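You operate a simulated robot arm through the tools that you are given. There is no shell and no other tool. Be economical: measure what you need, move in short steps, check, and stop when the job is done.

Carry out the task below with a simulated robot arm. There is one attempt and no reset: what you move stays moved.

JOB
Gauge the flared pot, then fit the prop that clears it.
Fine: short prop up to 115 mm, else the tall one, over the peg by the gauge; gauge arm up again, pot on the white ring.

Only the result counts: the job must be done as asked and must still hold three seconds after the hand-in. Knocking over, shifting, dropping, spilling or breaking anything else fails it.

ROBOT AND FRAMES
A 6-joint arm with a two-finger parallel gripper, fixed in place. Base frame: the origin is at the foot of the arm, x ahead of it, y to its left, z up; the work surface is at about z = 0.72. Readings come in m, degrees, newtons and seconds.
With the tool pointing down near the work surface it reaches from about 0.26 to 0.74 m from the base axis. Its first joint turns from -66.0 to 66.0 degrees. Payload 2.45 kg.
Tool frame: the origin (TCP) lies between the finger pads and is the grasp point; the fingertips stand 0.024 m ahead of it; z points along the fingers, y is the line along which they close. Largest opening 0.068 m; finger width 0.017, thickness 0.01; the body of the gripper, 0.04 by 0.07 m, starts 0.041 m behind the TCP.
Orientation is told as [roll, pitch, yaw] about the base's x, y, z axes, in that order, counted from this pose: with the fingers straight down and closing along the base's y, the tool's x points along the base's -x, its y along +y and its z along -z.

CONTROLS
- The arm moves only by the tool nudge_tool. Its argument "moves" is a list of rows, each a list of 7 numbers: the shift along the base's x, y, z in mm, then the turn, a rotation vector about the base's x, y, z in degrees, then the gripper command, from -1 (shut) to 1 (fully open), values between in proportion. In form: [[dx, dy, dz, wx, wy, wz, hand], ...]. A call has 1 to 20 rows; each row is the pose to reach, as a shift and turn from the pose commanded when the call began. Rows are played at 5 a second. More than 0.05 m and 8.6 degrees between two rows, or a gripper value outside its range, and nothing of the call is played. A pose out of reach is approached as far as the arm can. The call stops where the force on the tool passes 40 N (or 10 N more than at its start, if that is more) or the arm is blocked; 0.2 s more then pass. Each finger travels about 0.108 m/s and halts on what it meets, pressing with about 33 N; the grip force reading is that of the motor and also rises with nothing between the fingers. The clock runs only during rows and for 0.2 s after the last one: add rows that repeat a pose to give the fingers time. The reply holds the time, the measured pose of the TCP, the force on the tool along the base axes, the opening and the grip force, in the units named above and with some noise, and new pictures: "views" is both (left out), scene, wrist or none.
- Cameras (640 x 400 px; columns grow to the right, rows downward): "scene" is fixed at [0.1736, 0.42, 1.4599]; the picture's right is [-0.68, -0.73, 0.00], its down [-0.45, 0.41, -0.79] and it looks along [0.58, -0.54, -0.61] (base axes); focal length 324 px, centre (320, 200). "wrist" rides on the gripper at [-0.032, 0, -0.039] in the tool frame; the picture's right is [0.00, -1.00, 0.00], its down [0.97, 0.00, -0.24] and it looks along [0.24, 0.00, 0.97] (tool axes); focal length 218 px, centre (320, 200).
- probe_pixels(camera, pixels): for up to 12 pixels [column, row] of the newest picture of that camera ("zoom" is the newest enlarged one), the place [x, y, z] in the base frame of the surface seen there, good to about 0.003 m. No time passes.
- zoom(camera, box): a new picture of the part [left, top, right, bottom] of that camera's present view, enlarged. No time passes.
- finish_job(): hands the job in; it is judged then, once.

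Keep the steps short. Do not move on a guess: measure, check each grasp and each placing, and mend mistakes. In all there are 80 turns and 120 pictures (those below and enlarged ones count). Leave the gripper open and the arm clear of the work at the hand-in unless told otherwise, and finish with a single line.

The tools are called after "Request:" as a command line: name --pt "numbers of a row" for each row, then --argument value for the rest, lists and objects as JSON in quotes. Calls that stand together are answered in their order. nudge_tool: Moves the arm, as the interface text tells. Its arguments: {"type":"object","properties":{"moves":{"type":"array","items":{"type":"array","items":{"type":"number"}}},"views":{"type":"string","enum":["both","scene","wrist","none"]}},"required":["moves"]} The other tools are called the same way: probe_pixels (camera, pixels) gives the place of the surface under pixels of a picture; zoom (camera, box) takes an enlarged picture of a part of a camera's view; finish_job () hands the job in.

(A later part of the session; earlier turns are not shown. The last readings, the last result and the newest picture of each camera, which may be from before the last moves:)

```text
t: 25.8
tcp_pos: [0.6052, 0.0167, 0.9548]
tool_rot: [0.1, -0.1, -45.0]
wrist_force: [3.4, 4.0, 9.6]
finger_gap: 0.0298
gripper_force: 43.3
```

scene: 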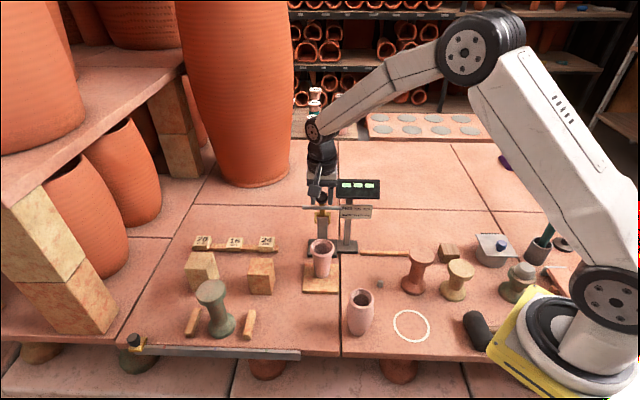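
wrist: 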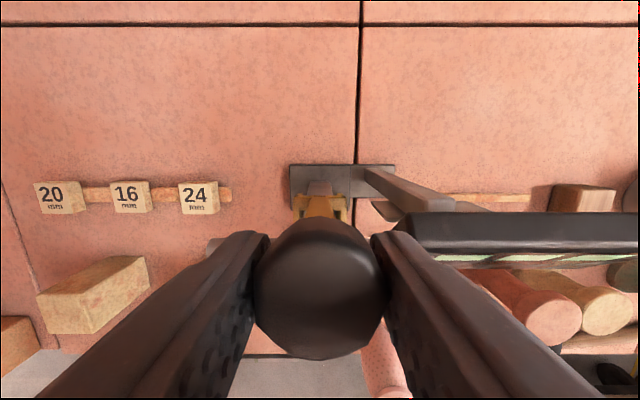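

The load is steady. I'll go on down in the next stretch and then take a picture.

Request:
nudge_tool --pt "-4.9 4.9 -9.9 0 0 0 -0.6" --pt "-9.2 9.2 -19.9 0 0 0 -0.6" --pt "-12.7 12.7 -29.9 0 0 0 -0.6" --pt "-15.6 15.6 -39.5 0 0 0 -0.6" --pt "-18.4 18.4 -51.6 0 0 0 -0.6"

Request:
zoom --camera "scene" --box '[280, 180, 390, 300]'

```text
t: 27.0
tcp_pos: [0.5849, 0.0368, 0.9045]
tool_rot: [0.0, 0.0, -45.1]
wrist_force: [-4.8, 2.5, 9.8]
finger_gap: 0.0294
gripper_force: 43.5
```

scene: 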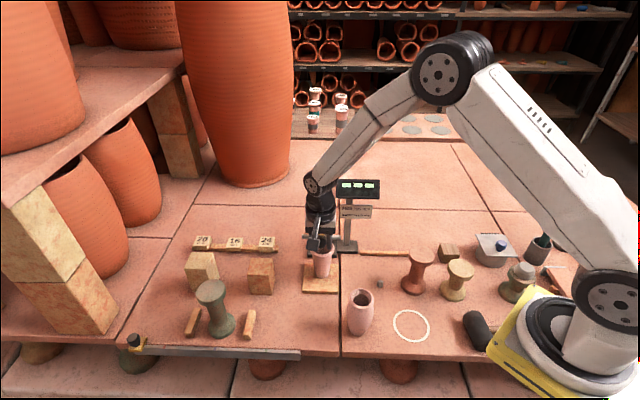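
wrist: 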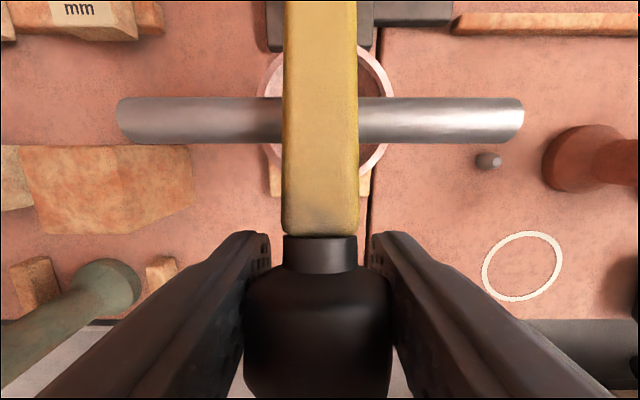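

```text
3.33 times, centred on (335, 240) of scene
```

zoom: 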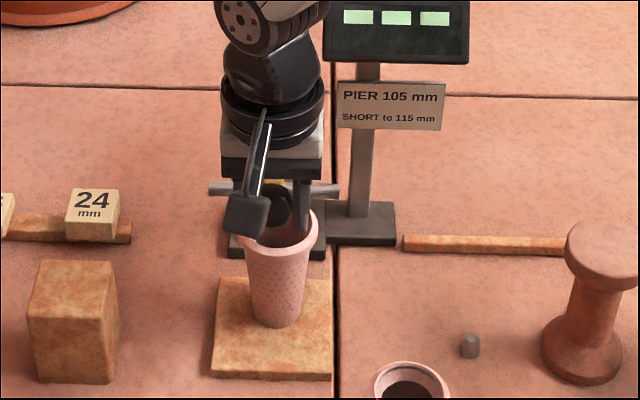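

The view down the hand is good: the crossbar crosses the middle of the rim, and the knob is clear beyond it. I'll measure the gap that's left.

Request:
probe_pixels --camera "wrist" --pixels '[[200, 105], [200, 120], [450, 105], [320, 120], [320, 200], [320, 290], [372, 160], [274, 160], [320, 340]]'

```text
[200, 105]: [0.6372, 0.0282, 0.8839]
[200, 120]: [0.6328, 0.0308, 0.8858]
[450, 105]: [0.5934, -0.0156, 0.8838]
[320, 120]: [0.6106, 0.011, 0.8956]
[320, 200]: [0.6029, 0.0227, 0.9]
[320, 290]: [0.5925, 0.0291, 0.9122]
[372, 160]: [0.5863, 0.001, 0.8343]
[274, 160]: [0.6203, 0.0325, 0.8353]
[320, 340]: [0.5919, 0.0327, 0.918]
```

The crossbar underside is at about z 0.876 and the rim at 0.835, so the knob still has about 55 mm to drop. I'll go down in small rows and check again before contact.

Request:
nudge_tool --pt "-2.1 2.1 -12.4 0 0 0 -0.6" --pt "-3.5 3.5 -24.7 0 0 0 -0.6" --pt "-4.2 4.2 -37.7 0 0 0 -0.6" --pt "-4.2 4.2 -44 0 0 0 -0.6"

Request:
zoom --camera "scene" --box '[280, 170, 390, 300]'

Request:
probe_pixels --camera "wrist" --pixels '[[200, 105], [200, 120], [450, 105], [320, 120], [320, 200], [320, 290], [320, 340]]'

```text
t: 28.0
tcp_pos: [0.5807, 0.0415, 0.8596]
tool_rot: [0.0, 0.1, -45.0]
wrist_force: [-16.7, 18.1, 8.4]
finger_gap: 0.0295
gripper_force: 43.6
```

scene: 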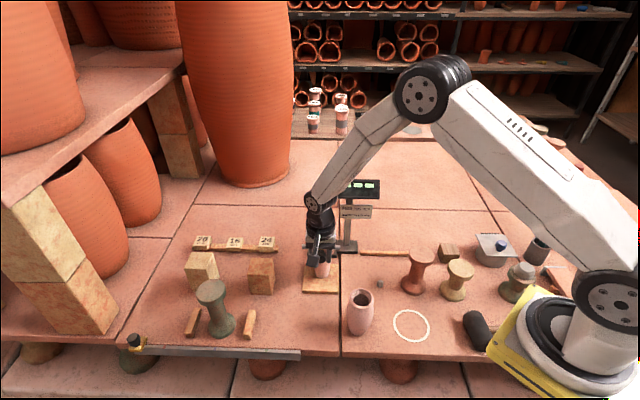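
wrist: 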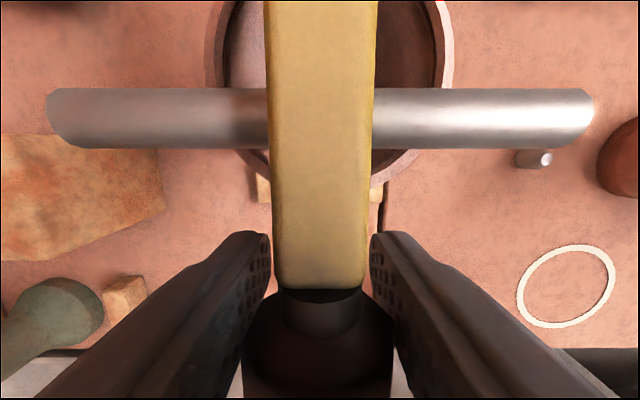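

```text
3.08 times, centred on (335, 235) of scene
```

zoom: 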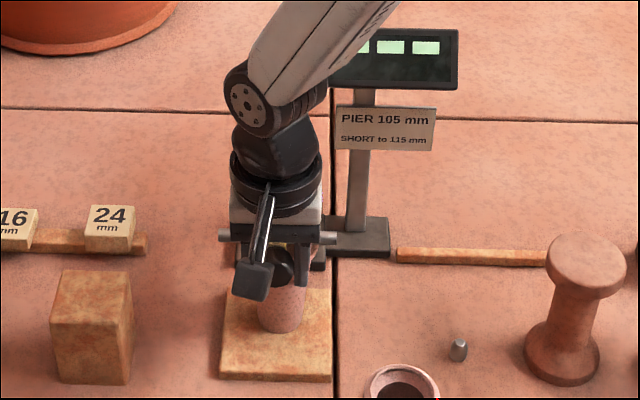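

```text
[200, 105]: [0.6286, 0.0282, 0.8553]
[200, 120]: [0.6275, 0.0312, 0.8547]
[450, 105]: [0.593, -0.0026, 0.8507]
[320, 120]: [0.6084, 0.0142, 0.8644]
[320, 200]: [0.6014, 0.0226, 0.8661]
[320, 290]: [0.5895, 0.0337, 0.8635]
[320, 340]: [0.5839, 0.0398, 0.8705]
```

The crossbar underside is at about 0.845, 10 mm above the rim. The arm is pushing the hand outward with 25 N, so I'll move out 4 mm and lower another 8 mm.

Request:
nudge_tool --pt "-2.8 2.8 0 0 0 0 -0.6" --pt "-2.8 2.8 -4 0 0 0 -0.6" --pt "-2.8 2.8 -8 0 0 0 -0.6"

Request:
probe_pixels --camera "wrist" --pixels '[[200, 105], [200, 120], [450, 105], [450, 120], [320, 200]]'

Request:
zoom --camera "scene" --box '[280, 170, 390, 300]'

```text
t: 28.8
tcp_pos: [0.5822, 0.0414, 0.8522]
tool_rot: [0.1, -0.1, -45.0]
wrist_force: [-2.3, -11.2, 7.3]
finger_gap: 0.0294
gripper_force: 42.7
```

scene: 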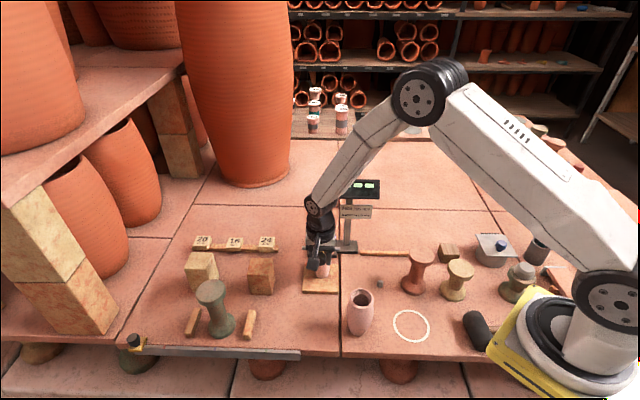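
wrist: 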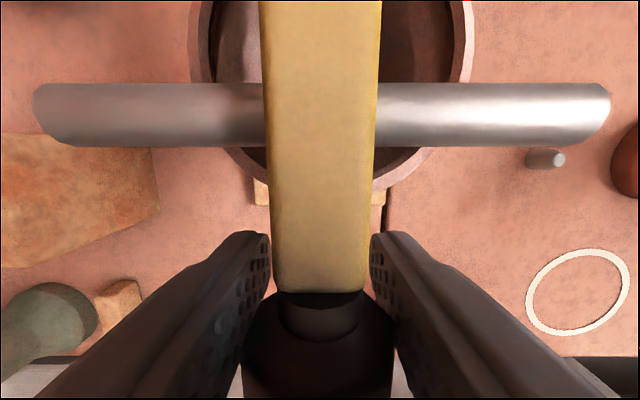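

```text
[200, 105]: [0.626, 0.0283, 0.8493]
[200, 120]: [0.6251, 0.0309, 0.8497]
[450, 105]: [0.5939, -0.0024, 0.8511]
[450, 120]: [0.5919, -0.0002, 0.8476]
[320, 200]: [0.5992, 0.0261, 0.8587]
```

```text
3.08 times, centred on (335, 235) of scene
```

zoom: 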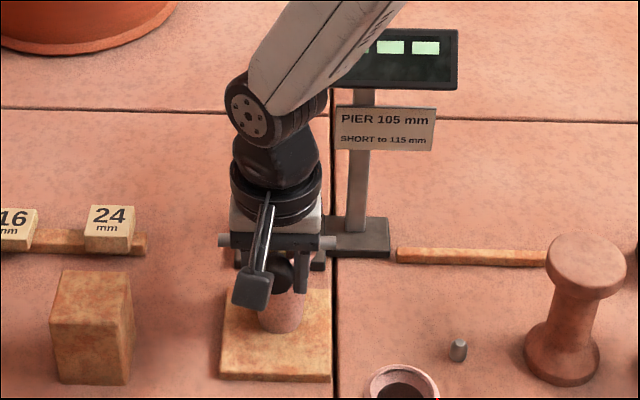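

About 5 mm remains. I'll lower in small steps and watch for the jump when the crossbar rests on the rim.

Request:
nudge_tool --pt "0 0 -2 0 0 0 -0.6" --pt "0 0 -4 0 0 0 -0.6" --views "none"

Request:
nudge_tool --pt "0 0 -1 0 0 0 -0.6" --pt "0 0 -2 0 0 0 -0.6" --views "wrist"

Request:
probe_pixels --camera "wrist" --pixels '[[200, 105], [200, 120], [450, 105], [450, 120], [320, 200]]'

```text
t: 29.4
tcp_pos: [0.5813, 0.041, 0.8505]
tool_rot: [0.2, -0.1, -45.0]
wrist_force: [-8.8, -20.3, 23.7]
finger_gap: 0.0293
gripper_force: 43.3
```

```text
t: 30.0
tcp_pos: [0.5797, 0.0403, 0.8467]
tool_rot: [0.0, 0.0, -45.1]
wrist_force: [-7.8, -24.7, 30.2]
finger_gap: 0.0294
gripper_force: 43.0
```

wrist: 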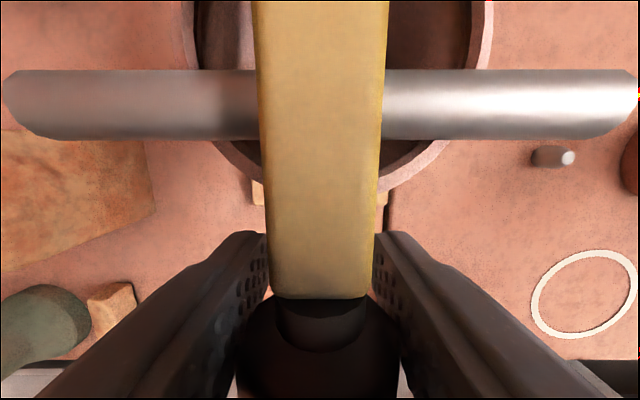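

```text
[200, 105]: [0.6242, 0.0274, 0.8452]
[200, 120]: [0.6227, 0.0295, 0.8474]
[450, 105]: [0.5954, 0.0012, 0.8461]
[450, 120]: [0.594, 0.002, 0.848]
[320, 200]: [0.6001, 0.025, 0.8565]
```

The force rose to 30 N, so the crossbar is on the rim. I'll ease up 3 mm, open, and rise clear to read the display.

Request:
nudge_tool --pt "0 0 1.5 0 0 0 -0.6" --pt "0 0 3 0 0 0 -0.6" --pt "0 0 3 0 0 0 -0.2" --pt "0 0 3 0 0 0 0.2" --pt "0 0 3 0 0 0 0.6" --pt "0 0 3 0 0 0 0.6"

Request:
zoom --camera "scene" --box '[280, 170, 390, 300]'

```text
t: 31.4
tcp_pos: [0.5812, 0.0424, 0.8466]
tool_rot: [0.0, 0.0, -44.9]
wrist_force: [-0.2, -1.0, 0.1]
finger_gap: 0.0544
gripper_force: 0.1
```

scene: 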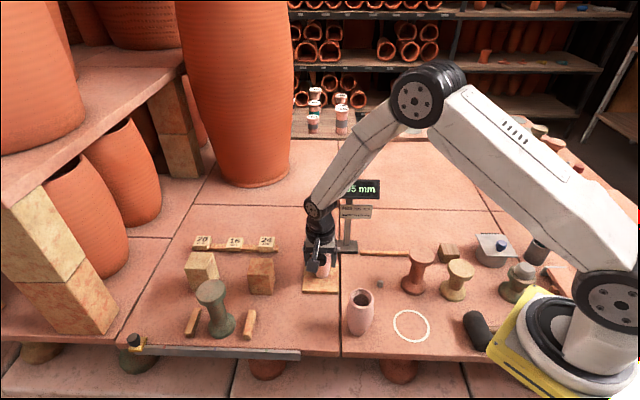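
wrist: 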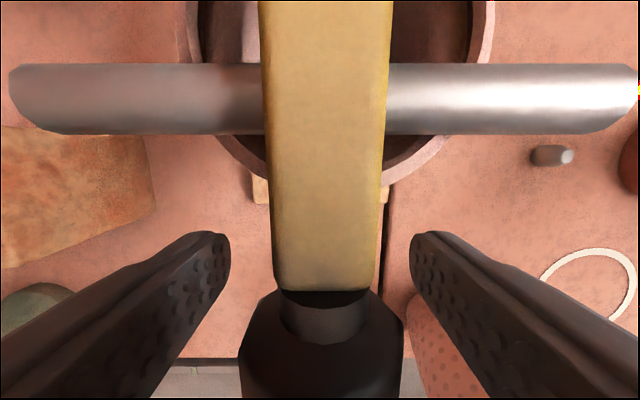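

```text
3.08 times, centred on (335, 235) of scene
```

zoom: 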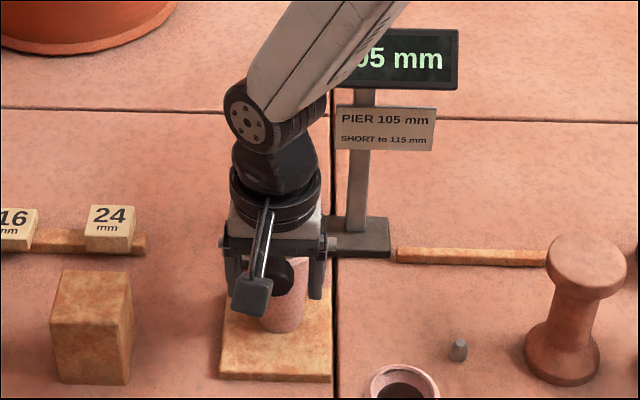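

The display now shows "..05 mm", partly hidden. I'll rise clear and read it fully.

Request:
nudge_tool --pt "0 0 0 0 0 0 1" --pt "0 0 30 0 0 0 1" --pt "0 0 70 0 0 0 1" --pt "-25 25 100 0 0 0 1" --pt "-55 55 120 0 0 0 1" --pt "-80 80 140 0 0 0 1" --pt "-80 80 140 0 0 0 1"

Request:
zoom --camera "scene" --box '[280, 160, 400, 300]'

```text
t: 33.0
tcp_pos: [0.4989, 0.1229, 0.9891]
tool_rot: [-0.1, 0.0, -45.0]
wrist_force: [-0.3, 0.0, 0.1]
finger_gap: 0.0679
gripper_force: 0.0
```

scene: 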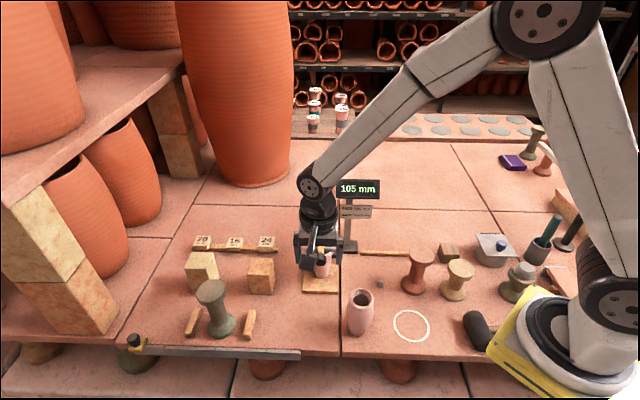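
wrist: 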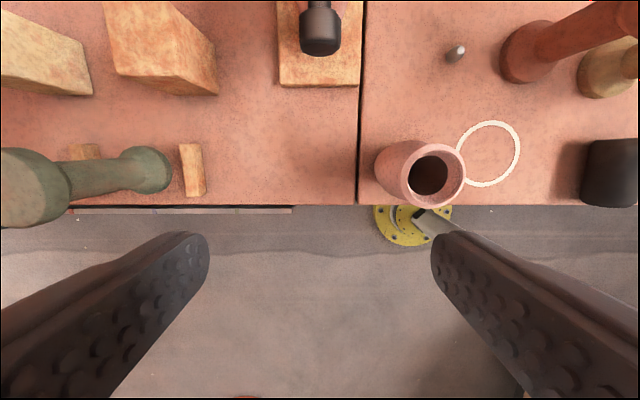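

```text
2.86 times, centred on (340, 230) of scene
```

zoom: 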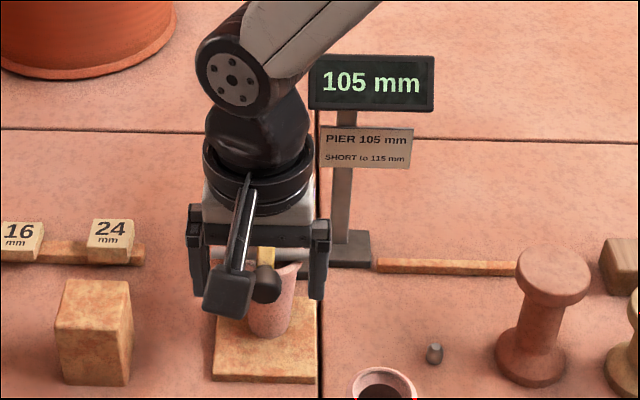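

The display reads 105 mm, and my own probes give about 104 mm. That is under 115 mm, so the short yellow prop is the one. Now to raise the arm: I'll go back down over the knob the way I came, and grip it.

Request:
nudge_tool --pt "25 -25 -20 0 0 0 1" --pt "55 -55 -40 0 0 0 1" --pt "80 -80 -70 0 0 0 1" --pt "80 -80 -110 0 0 0 1" --pt "80 -80 -140 0 0 0 1" --pt "80 -80 -140 0 0 0 0.4" --pt "80 -80 -140 0 0 0 -0.2" --pt "80 -80 -140 0 0 0 -0.6" --pt "80 -80 -140 0 0 0 -0.6" --views "wrist"

```text
t: 35.0
tcp_pos: [0.5809, 0.0412, 0.8493]
tool_rot: [0.1, -0.2, -45.0]
wrist_force: [8.8, 6.8, -3.4]
finger_gap: 0.0293
gripper_force: 43.0
```

wrist: 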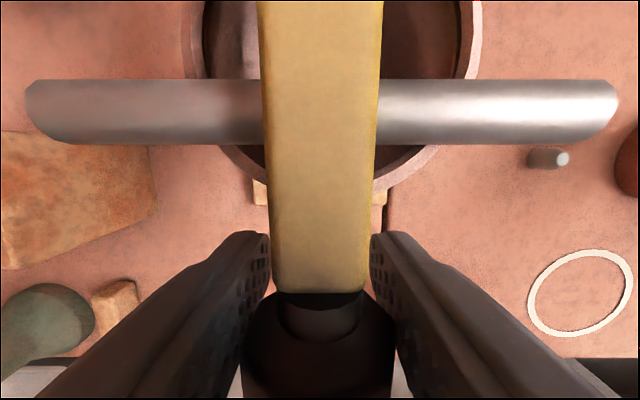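

The knob is gripped at 29 mm. I'll start raising the arm along the arc.

Request:
nudge_tool --pt "0.5 0.2 7 0 0 0 -0.6" --pt "0.9 0.1 15 0 0 0 -0.6" --pt "2.2 -1.2 28.7 0 0 0 -0.6" --pt "4.2 -3.2 42 0 0 0 -0.6" --views "scene"

Request:
zoom --camera "scene" --box '[280, 160, 400, 300]'

```text
t: 36.0
tcp_pos: [0.5839, 0.0376, 0.8896]
tool_rot: [-0.1, 0.1, -45.0]
wrist_force: [8.4, -0.4, -10.0]
finger_gap: 0.0289
gripper_force: 42.9
```

scene: 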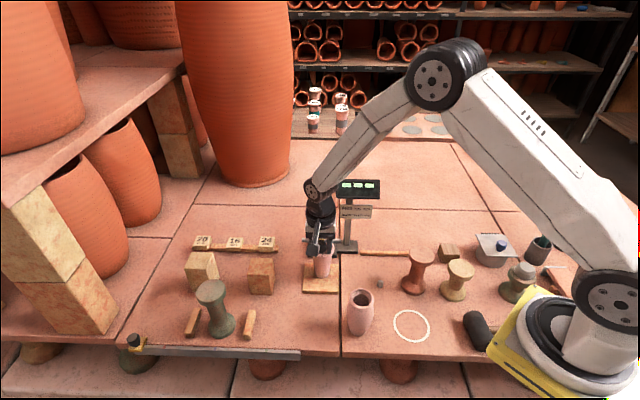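

```text
2.86 times, centred on (340, 230) of scene
```

zoom: 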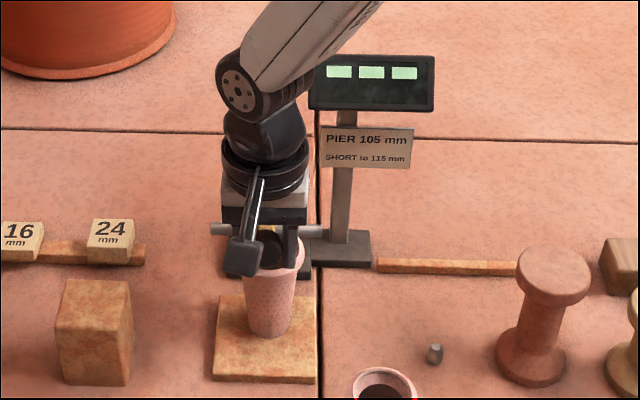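

The forces are low and the pot stayed in place. I'll keep raising.

Request:
nudge_tool --pt "3 -3 13.1 0 0 0 -0.6" --pt "6.6 -6.6 25.8 0 0 0 -0.6" --pt "11.1 -11.1 37.9 0 0 0 -0.6" --pt "16.3 -16.3 49.4 0 0 0 -0.6" --pt "22.2 -22.2 60.3 0 0 0 -0.6" --views "none"

```text
t: 37.2
tcp_pos: [0.6053, 0.0169, 0.9497]
tool_rot: [-0.1, 0.1, -44.9]
wrist_force: [2.5, 0.1, -13.0]
finger_gap: 0.029
gripper_force: 43.2
```

Request:
nudge_tool --pt "6.6 -6.6 9.6 0 0 0 -0.6" --pt "13.7 -13.7 18.8 0 0 0 -0.6" --pt "21.4 -21.4 27 0 0 0 -0.6" --pt "29.6 -29.6 34.3 0 0 0 -0.6" --views "none"

```text
t: 38.2
tcp_pos: [0.6361, -0.0131, 0.9847]
tool_rot: [0.0, 0.2, -45.0]
wrist_force: [-10.9, -2.7, -4.7]
finger_gap: 0.0294
gripper_force: 43.7
```

Request:
nudge_tool --pt "8.1 -9.1 6.1 0 0 0 -0.6" --pt "17 -18 11.1 0 0 0 -0.6" --pt "26.3 -27.3 15.2 0 0 0 -0.6" --pt "35.7 -36.7 18 0 0 0 -0.6" --views "scene"

Request:
zoom --camera "scene" --box '[280, 130, 400, 270]'

```text
t: 39.2
tcp_pos: [0.6702, -0.0495, 1.0018]
tool_rot: [0.1, 0.0, -45.0]
wrist_force: [-3.1, 3.5, -8.3]
finger_gap: 0.0295
gripper_force: 43.3
```

scene: 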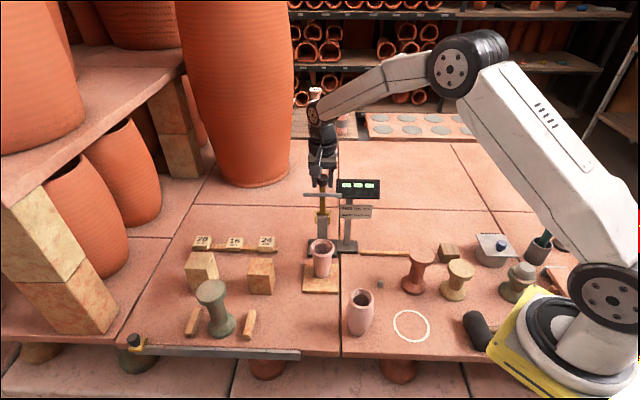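

```text
2.86 times, centred on (340, 200) of scene
```

zoom: 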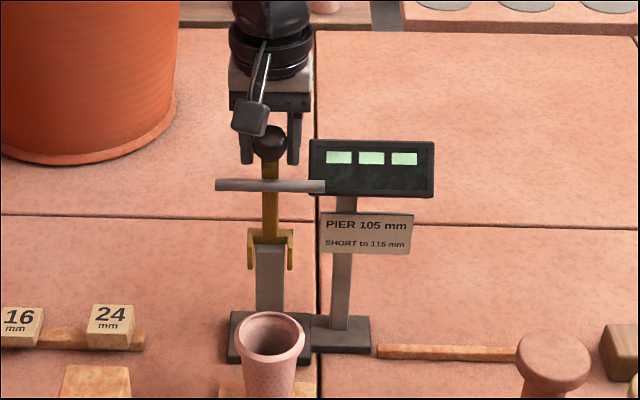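

Nearly upright now. I'll push on over the top to its leaning rest.

Request:
nudge_tool --pt "9.6 -9.6 1.6 0 0 0 -0.6" --pt "19.3 -19.3 2.2 0 0 0 -0.6" --pt "29 -29 1.6 0 0 0 -0.6" --pt "34.6 -34.6 0.7 0 0 0 -0.6" --pt "38.6 -38.6 0 0 0 0 -0.6" --views "scene"

Request:
zoom --camera "scene" --box '[280, 130, 400, 270]'

```text
t: 40.4
tcp_pos: [0.7107, -0.0886, 1.0018]
tool_rot: [0.0, 0.0, -45.1]
wrist_force: [-8.0, 1.7, 7.6]
finger_gap: 0.0297
gripper_force: 43.1
```

scene: 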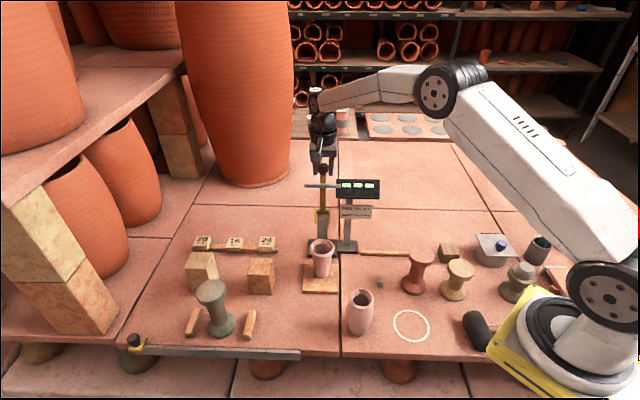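

```text
2.86 times, centred on (340, 200) of scene
```

zoom: 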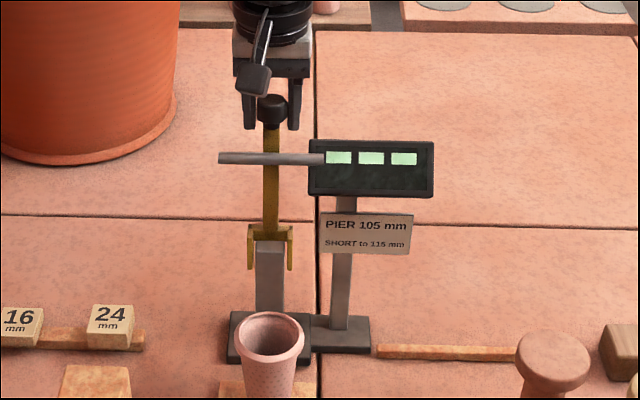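

The arm is back at its rest, with the knob where it was at (0.711, -0.089). I'll open the hand, rise straight up and back off.

Request:
nudge_tool --pt "0 0 0 0 0 0 -0.2" --pt "0 0 0 0 0 0 0.4" --pt "0 0 0 0 0 0 1" --pt "0 0 0 0 0 0 1" --pt "0 0 40 0 0 0 1" --pt "0 0 85 0 0 0 1" --pt "-30 30 98 0 0 0 1" --pt "-60 60 98 0 0 0 1" --pt "-90 90 98 0 0 0 1" --pt "-120 120 98 0 0 0 1" --pt "-132 132 98 0 0 0 1" --views "scene"

Request:
zoom --camera "scene" --box '[280, 140, 400, 300]'

```text
t: 42.8
tcp_pos: [0.5791, 0.0469, 1.1018]
tool_rot: [0.0, 0.0, -45.1]
wrist_force: [0.6, 0.2, 0.5]
finger_gap: 0.0682
gripper_force: 0.2
```

scene: 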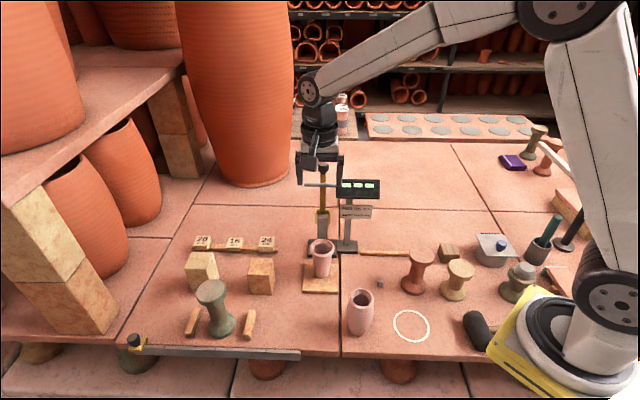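

```text
2.50 times, centred on (340, 220) of scene
```

zoom: 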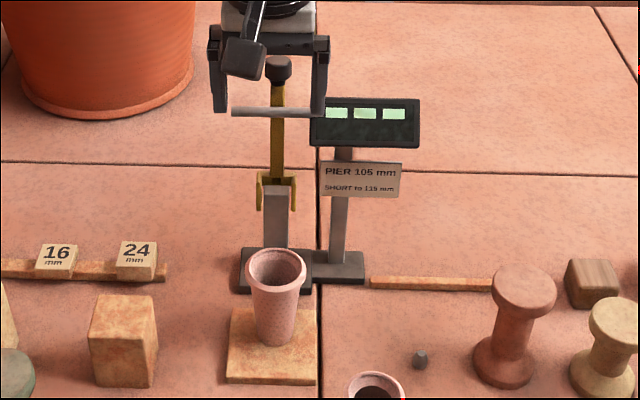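

The gauge arm is up and the display is blank again. I'll keep this yaw and go above the pot, down to z≈0.90, to check its centre.

Request:
nudge_tool --pt "19 -22 -20 0 0 0 1" --pt "38 -45 -50 0 0 0 1" --pt "38 -45 -95 0 0 0 1" --pt "38 -45 -140 0 0 0 1" --pt "38 -45 -185 0 0 0 1" --pt "38 -45 -200 0 0 0 1" --pt "38 -45 -200 0 0 0 1"

```text
t: 44.4
tcp_pos: [0.6189, -0.0014, 0.9017]
tool_rot: [-0.1, -0.1, -45.0]
wrist_force: [0.3, 0.3, 0.1]
finger_gap: 0.0682
gripper_force: 0.2
```

scene: 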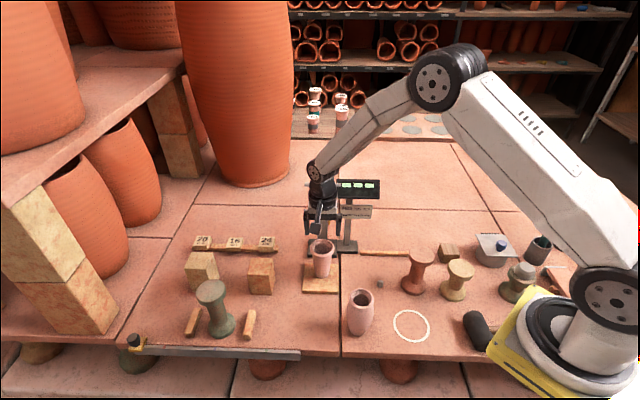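
wrist: 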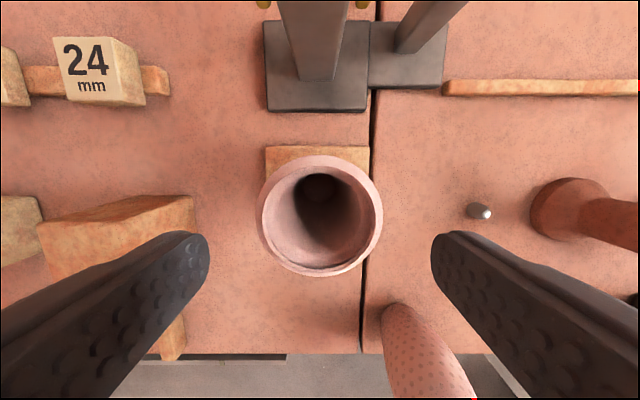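

The rim is centred at column 320. I'll make a 1.5 mm trim and descend to z≈0.821 with the hand open, with one pause to check.

Request:
nudge_tool --pt "-1 1 -25 0 0 0 1" --pt "-1 1 -48 0 0 0 1" --pt "-1 1 -48 0 0 0 1" --views "wrist"

```text
t: 45.2
tcp_pos: [0.6179, 0.0015, 0.8552]
tool_rot: [0.0, 0.0, -45.0]
wrist_force: [0.4, -0.1, 0.0]
finger_gap: 0.0682
gripper_force: 0.0
```

wrist: 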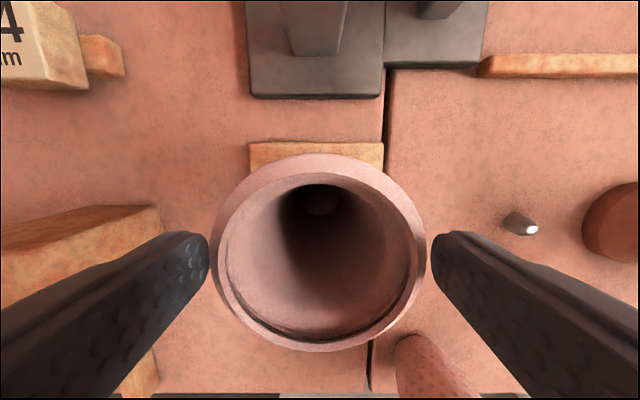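

Request:
nudge_tool --pt "0.3 0.3 -15 0 0 0 1" --pt "0.3 0.3 -33 0 0 0 1" --pt "0.3 0.3 -33 0 0 0 0.8" --pt "0.3 0.3 -33 0 0 0 0.5" --pt "0.3 0.3 -33 0 0 0 -0.2" --pt "0.3 0.3 -33 0 0 0 -0.2" --views "wrist"

```text
t: 46.6
tcp_pos: [0.6187, 0.0013, 0.8239]
tool_rot: [0.1, -0.2, -44.9]
wrist_force: [-1.5, 0.6, 15.4]
finger_gap: 0.0647
gripper_force: 32.9
```

wrist: 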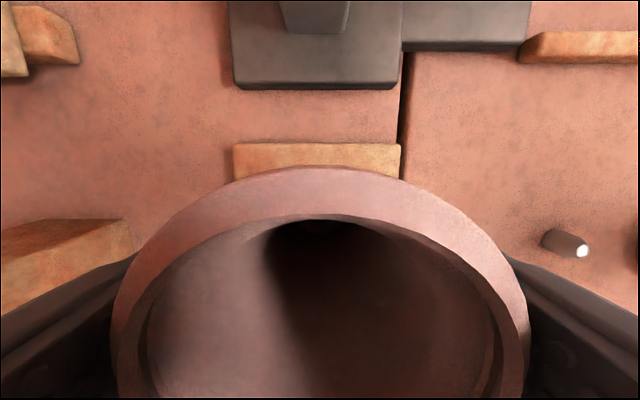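

The pot is gripped at 64.7 mm, with some downward rub from going in. I'll lift it straight up and check.

Request:
nudge_tool --pt "0 0 5 0 0 0 -0.2" --pt "0 0 20 0 0 0 -0.2" --pt "0 0 40 0 0 0 -0.2" --pt "0 0 40 0 0 0 -0.2"

Request:
zoom --camera "scene" --box '[280, 160, 400, 300]'

```text
t: 47.6
tcp_pos: [0.6174, 0.0008, 0.8607]
tool_rot: [0.0, 0.0, -45.1]
wrist_force: [-0.2, 0.3, -2.2]
finger_gap: 0.0642
gripper_force: 33.1
```

scene: 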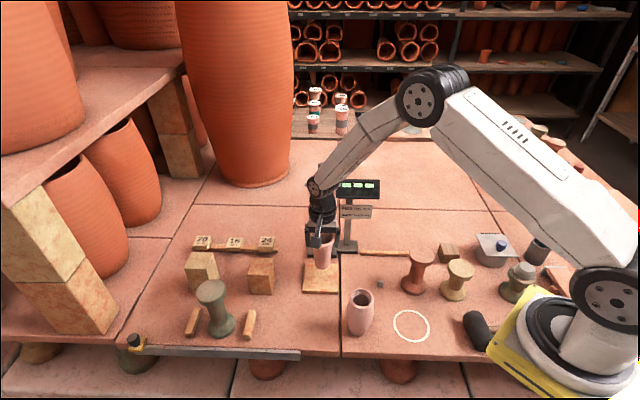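
wrist: 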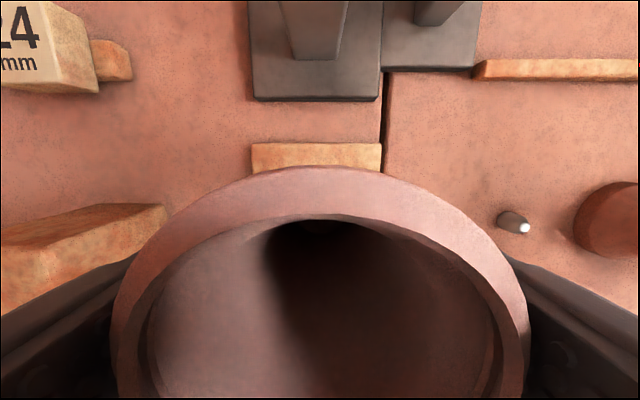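

```text
2.86 times, centred on (340, 230) of scene
```

zoom: 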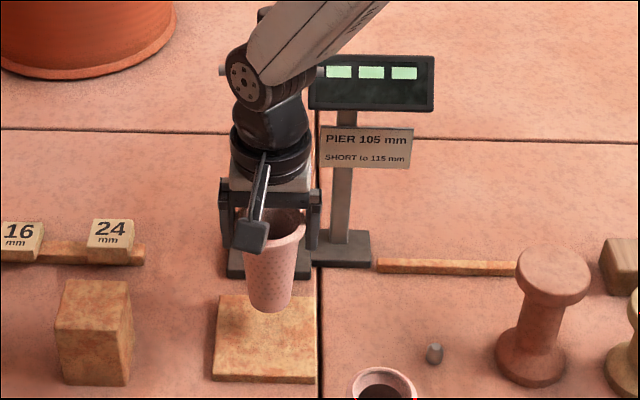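

The pot is lifted straight. I'll carry it high over the bench toward the ring centre at (0.354, -0.054).

Request:
nudge_tool --pt "0 0 45 0 0 0 -0.2" --pt "0 0 90 0 0 0 -0.2" --pt "-44 -9 100 0 0 0 -0.2" --pt "-88 -18 100 0 0 0 -0.2" --pt "-132 -27 100 0 0 0 -0.2" --pt "-176 -36 100 0 0 0 -0.2" --pt "-220 -45 100 0 0 0 -0.2" --pt "-263.5 -55 100 0 0 0 -0.2" --pt "-263.5 -55 100 0 0 0 -0.2" --pt "-263.5 -55 100 0 0 0 -0.2"

Request:
probe_pixels --camera "scene" --pixels '[[395, 325], [428, 326], [411, 311], [411, 341]]'

```text
t: 49.8
tcp_pos: [0.3523, -0.0581, 0.9602]
tool_rot: [0.0, 0.1, -45.0]
wrist_force: [-0.3, 0.1, -1.0]
finger_gap: 0.0643
gripper_force: 33.3
```

scene: 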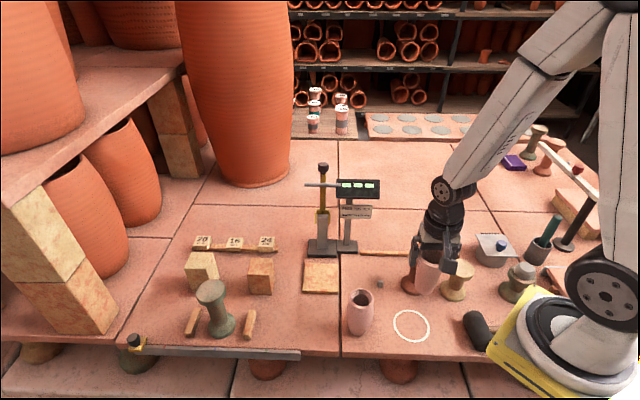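
wrist: 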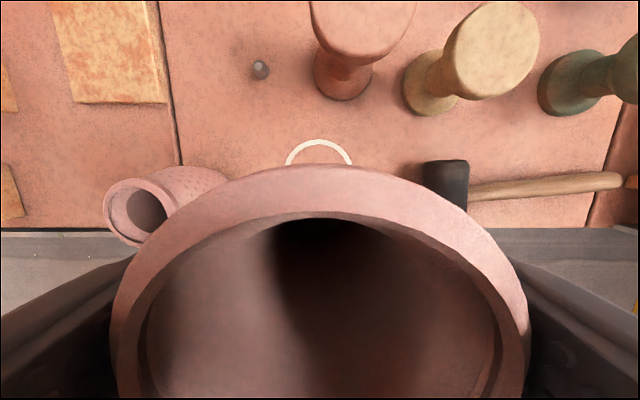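

```text
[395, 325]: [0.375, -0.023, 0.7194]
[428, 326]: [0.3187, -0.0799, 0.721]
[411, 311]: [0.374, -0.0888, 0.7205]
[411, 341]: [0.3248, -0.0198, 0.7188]
```

The wrist view shows the ring centred at column 318. I'll trim toward (0.351, -0.053), lower to about 17 mm above the bench, and check.

Request:
nudge_tool --pt "-1.3 3.7 -40 0 0 0 -0.2" --pt "-1.3 3.7 -85 0 0 0 -0.2" --pt "-1.3 3.7 -115 0 0 0 -0.2" --pt "-1.3 3.7 -130 0 0 0 -0.2" --pt "-1.3 3.7 -130 0 0 0 -0.2"

Request:
zoom --camera "scene" --box '[345, 240, 485, 360]'

```text
t: 51.0
tcp_pos: [0.3527, -0.0522, 0.8299]
tool_rot: [0.0, 0.1, -44.9]
wrist_force: [0.3, -0.1, -1.4]
finger_gap: 0.0643
gripper_force: 33.2
```

scene: 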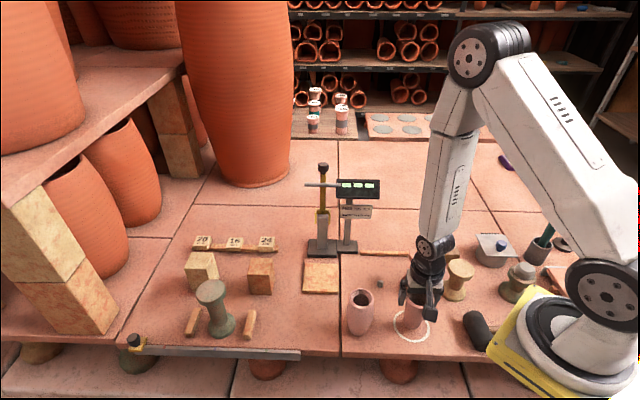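
wrist: 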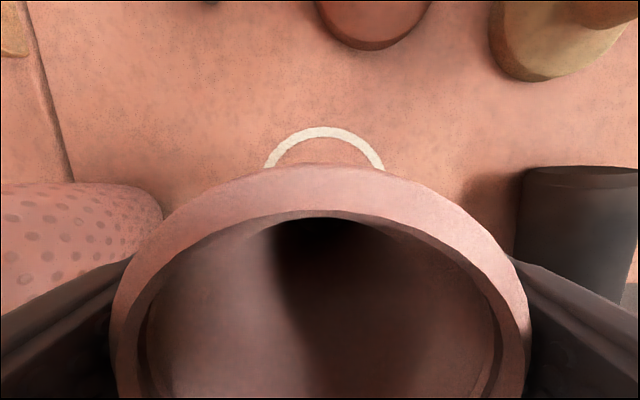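

```text
3.33 times, centred on (415, 300) of scene
```

zoom: 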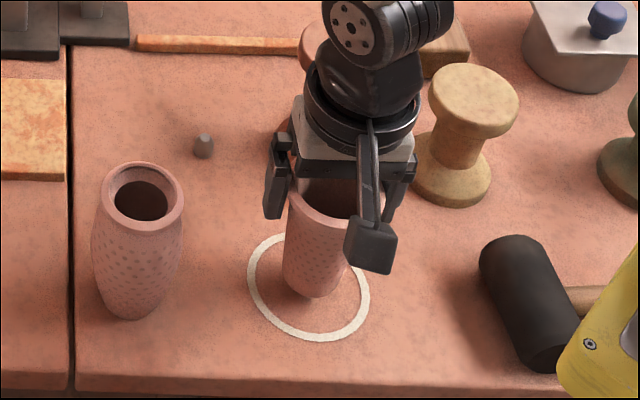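

I'll lower to a couple of millimetres above the bench and compare the base with the ring.

Request:
nudge_tool --pt "0 0 -8 0 0 0 -0.2" --pt "0 0 -14 0 0 0 -0.2" --pt "0 0 -14 0 0 0 -0.2" --views "scene"

Request:
zoom --camera "scene" --box '[380, 270, 450, 350]'

```text
t: 51.8
tcp_pos: [0.3518, -0.0517, 0.8158]
tool_rot: [0.1, -0.1, -45.0]
wrist_force: [0.6, -1.1, -2.1]
finger_gap: 0.0644
gripper_force: 32.8
```

scene: 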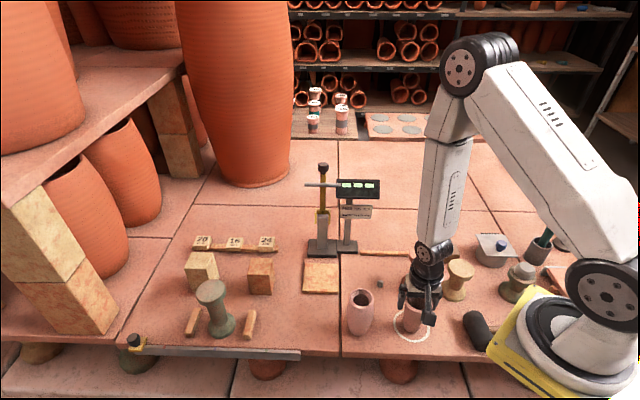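

```text
5.00 times, centred on (415, 310) of scene
```

zoom: 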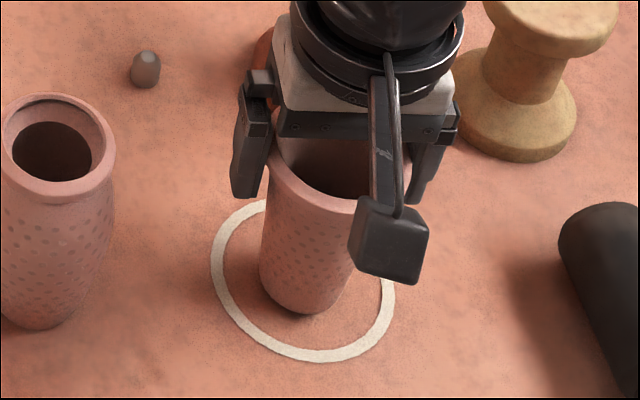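

The base is centred in the ring, at about (304,277) against the ring's (304,280) in the zoom. I'll lower the last millimetres.

Request:
nudge_tool --pt "0 0 -2 0 0 0 -0.2" --pt "0 0 -3 0 0 0 -0.2" --pt "0 0 -3 0 0 0 -0.2" --views "none"

```text
t: 52.6
tcp_pos: [0.352, -0.0511, 0.8129]
tool_rot: [0.0, 0.1, -45.1]
wrist_force: [-0.8, 0.3, -1.5]
finger_gap: 0.0642
gripper_force: 32.8
```

Request:
nudge_tool --pt "0 0 -1 0 0 0 -0.2" --pt "0 0 -1.5 0 0 0 -0.2" --pt "0 0 -1.5 0 0 0 -0.2" --views "none"

Request:
nudge_tool --pt "0 0 -1 0 0 0 -0.2" --pt "0 0 -1 0 0 0 -0.2" --views "none"

```text
t: 53.4
tcp_pos: [0.35, -0.0507, 0.8116]
tool_rot: [0.0, 0.0, -44.9]
wrist_force: [-0.5, 0.3, -1.5]
finger_gap: 0.0645
gripper_force: 32.7
```

```text
t: 54.0
tcp_pos: [0.3516, -0.0499, 0.8116]
tool_rot: [0.0, 0.0, -45.0]
wrist_force: [-2.3, -2.6, 9.6]
finger_gap: 0.0641
gripper_force: 33.1
```

Contact: +9.6 N. I'll ease up a hair, open, and rise straight up.

Request:
nudge_tool --pt "0 0 0.7 0 0 0 -0.2" --pt "0 0 0.7 0 0 0 1" --pt "0 0 0.7 0 0 0 1" --pt "0 0 0.7 0 0 0 1" --pt "0 0 10 0 0 0 1" --pt "0 0 30 0 0 0 1" --pt "0 0 60 0 0 0 1" --pt "0 0 100 0 0 0 1" --pt "0 0 140 0 0 0 1" --pt "0 0 170 0 0 0 1"

Request:
zoom --camera "scene" --box '[345, 240, 485, 360]'

```text
t: 56.2
tcp_pos: [0.3533, -0.0484, 0.9812]
tool_rot: [0.1, 0.0, -45.0]
wrist_force: [0.0, -0.1, -0.2]
finger_gap: 0.068
gripper_force: 0.1
```

scene: 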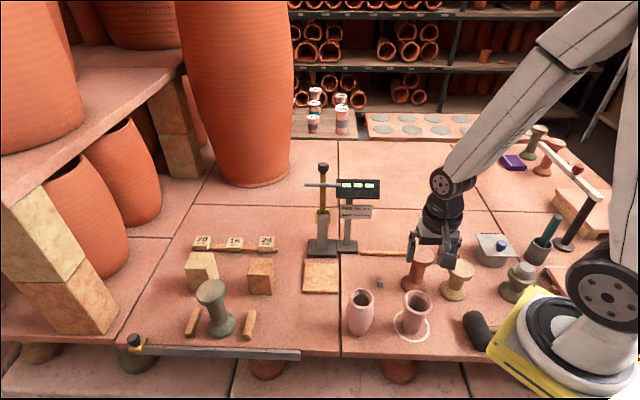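
wrist: 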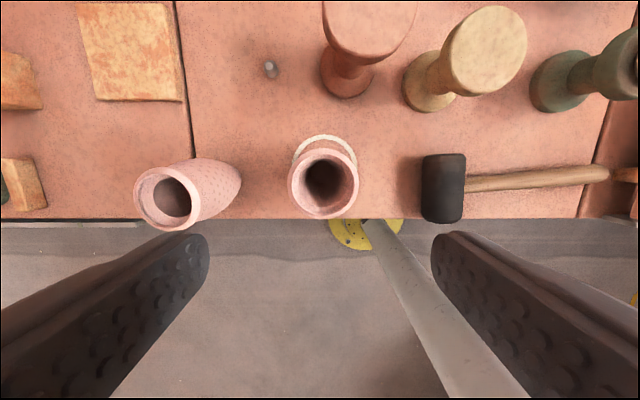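

```text
3.33 times, centred on (415, 300) of scene
```

zoom: 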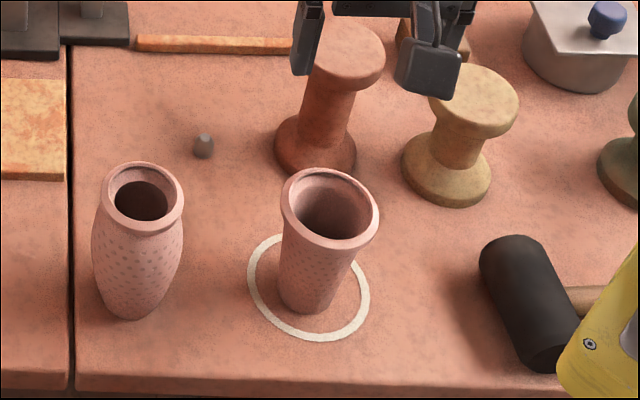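

The pot stands inside the ring and the gauge arm is up. Next is the yellow short prop, near (458,280). I'll measure its top and the peg from here.

Request:
probe_pixels --camera "wrist" --pixels '[[490, 48], [456, 48], [524, 48], [490, 12], [490, 85], [425, 95], [270, 68], [372, 20]]'

Request:
probe_pixels --camera "scene" --pixels '[[448, 265], [473, 266], [461, 259], [461, 277], [434, 290], [476, 292], [456, 299], [380, 281], [380, 284], [380, 286]]'

Request:
zoom --camera "wrist" --box '[230, 0, 550, 130]'

```text
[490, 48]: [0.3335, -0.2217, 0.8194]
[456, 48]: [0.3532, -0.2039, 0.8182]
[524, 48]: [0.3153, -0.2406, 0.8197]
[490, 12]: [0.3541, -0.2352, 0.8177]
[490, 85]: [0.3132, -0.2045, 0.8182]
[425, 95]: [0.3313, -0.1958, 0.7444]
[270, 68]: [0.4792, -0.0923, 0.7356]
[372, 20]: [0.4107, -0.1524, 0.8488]
```

```text
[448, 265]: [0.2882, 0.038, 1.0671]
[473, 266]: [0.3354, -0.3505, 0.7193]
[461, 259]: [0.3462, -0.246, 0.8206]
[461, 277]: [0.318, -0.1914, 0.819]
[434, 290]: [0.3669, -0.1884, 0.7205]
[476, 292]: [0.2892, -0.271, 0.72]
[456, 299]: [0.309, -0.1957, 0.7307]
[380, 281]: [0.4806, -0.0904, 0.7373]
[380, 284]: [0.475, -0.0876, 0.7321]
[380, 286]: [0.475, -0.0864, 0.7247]
```

```text
2.00 times, centred on (390, 65) of wrist
```

zoom: 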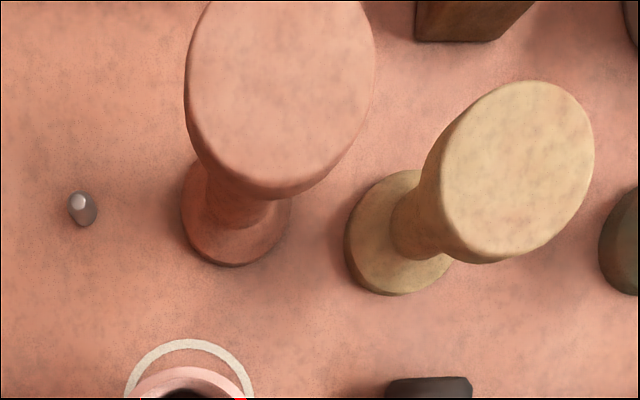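

Yellow stands only about 99 mm tall, less than the 105 mm pot, so it couldn't clear it. Before choosing a prop I need exact heights for all of them. I'll measure the left green, the right green, the red, the yellow and the blocks.

Request:
zoom --camera "scene" --box '[170, 225, 290, 350]'

Request:
zoom --camera "scene" --box '[440, 220, 580, 310]'

Request:
probe_pixels --camera "scene" --pixels '[[204, 286], [218, 286], [211, 293], [216, 336], [240, 310], [196, 262], [258, 265], [516, 278], [524, 264], [512, 285], [420, 249], [520, 296]]'

```text
3.20 times, centred on (230, 288) of scene
```

zoom: 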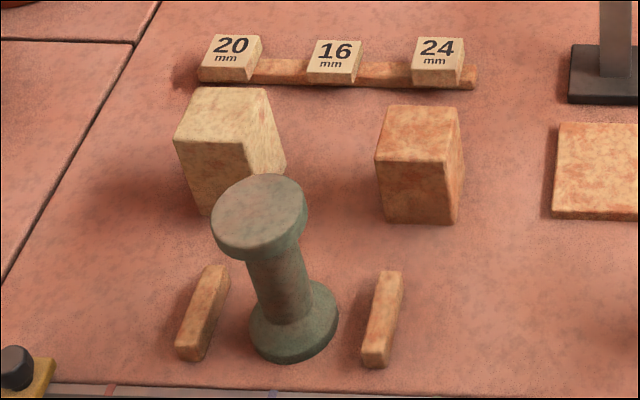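

```text
4.44 times, centred on (510, 265) of scene
```

zoom: 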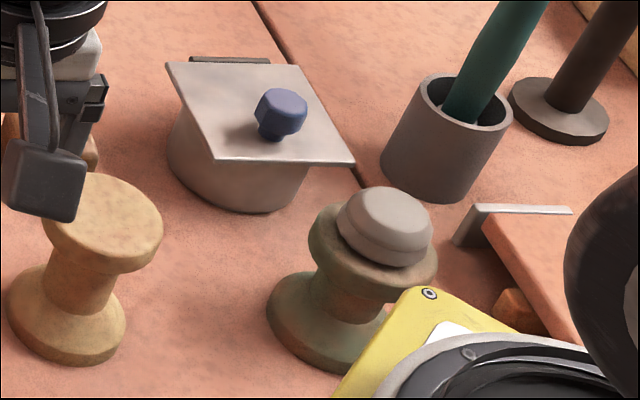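

```text
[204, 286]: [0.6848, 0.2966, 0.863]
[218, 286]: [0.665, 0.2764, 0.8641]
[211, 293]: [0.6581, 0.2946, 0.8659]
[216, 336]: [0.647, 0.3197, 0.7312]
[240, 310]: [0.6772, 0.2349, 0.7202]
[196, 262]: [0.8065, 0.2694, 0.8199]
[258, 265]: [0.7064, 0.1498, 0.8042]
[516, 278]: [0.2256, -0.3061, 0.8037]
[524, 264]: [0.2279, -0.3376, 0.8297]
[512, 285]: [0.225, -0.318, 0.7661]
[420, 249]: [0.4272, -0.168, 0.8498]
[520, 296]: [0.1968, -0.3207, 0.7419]
```

Heights are about 100 mm for yellow, 130 for red, 145 for the far-left green, and 85 for the right green, which carries a stone. The sign's rule of "SHORT to 115 mm" at a reading of 105 picks the short one of the red and yellow pair beside the peg, so it's yellow. I'll go above yellow, whose top centre is (0.334, -0.221).

Request:
nudge_tool --pt "-5 -45 0 0 0 0 1" --pt "-10 -90 0 0 0 0 1" --pt "-15 -133 0 0 0 0 1" --pt "-19.5 -172 0 0 0 0 1" --pt "-19.5 -172 -40 0 0 0 1" --pt "-19.5 -172 -80 0 0 0 1" --pt "-19.5 -172 -80 0 0 0 1" --views "wrist"

Request:
probe_pixels --camera "wrist" --pixels '[[320, 205], [280, 205], [360, 205], [320, 165], [320, 250]]'

```text
t: 57.8
tcp_pos: [0.3317, -0.2236, 0.9021]
tool_rot: [0.1, -0.1, -45.0]
wrist_force: [0.1, -0.4, 0.1]
finger_gap: 0.0682
gripper_force: 0.1
```

wrist: 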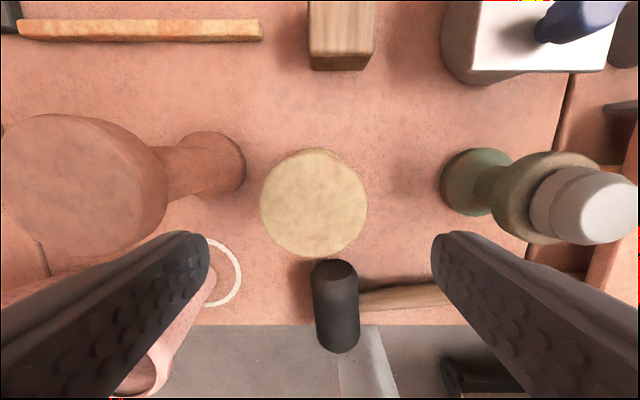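

```text
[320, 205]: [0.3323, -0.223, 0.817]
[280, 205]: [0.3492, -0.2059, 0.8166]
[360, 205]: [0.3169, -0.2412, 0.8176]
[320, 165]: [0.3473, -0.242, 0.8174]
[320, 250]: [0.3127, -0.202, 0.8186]
```

The disc is centred at (314,203) and about 61 mm wide. I'll shift 3.5 mm toward +t and go down halfway for a check.

Request:
nudge_tool --pt "2.5 2.5 -25 0 0 0 1" --pt "2.5 2.5 -58 0 0 0 1" --pt "2.5 2.5 -58 0 0 0 1" --views "wrist"

```text
t: 58.6
tcp_pos: [0.3336, -0.2198, 0.843]
tool_rot: [0.0, 0.0, -45.0]
wrist_force: [0.8, -0.3, 0.9]
finger_gap: 0.068
gripper_force: 0.1
```

wrist: 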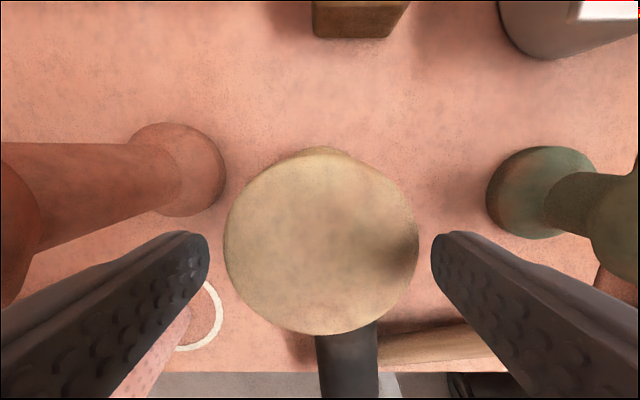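

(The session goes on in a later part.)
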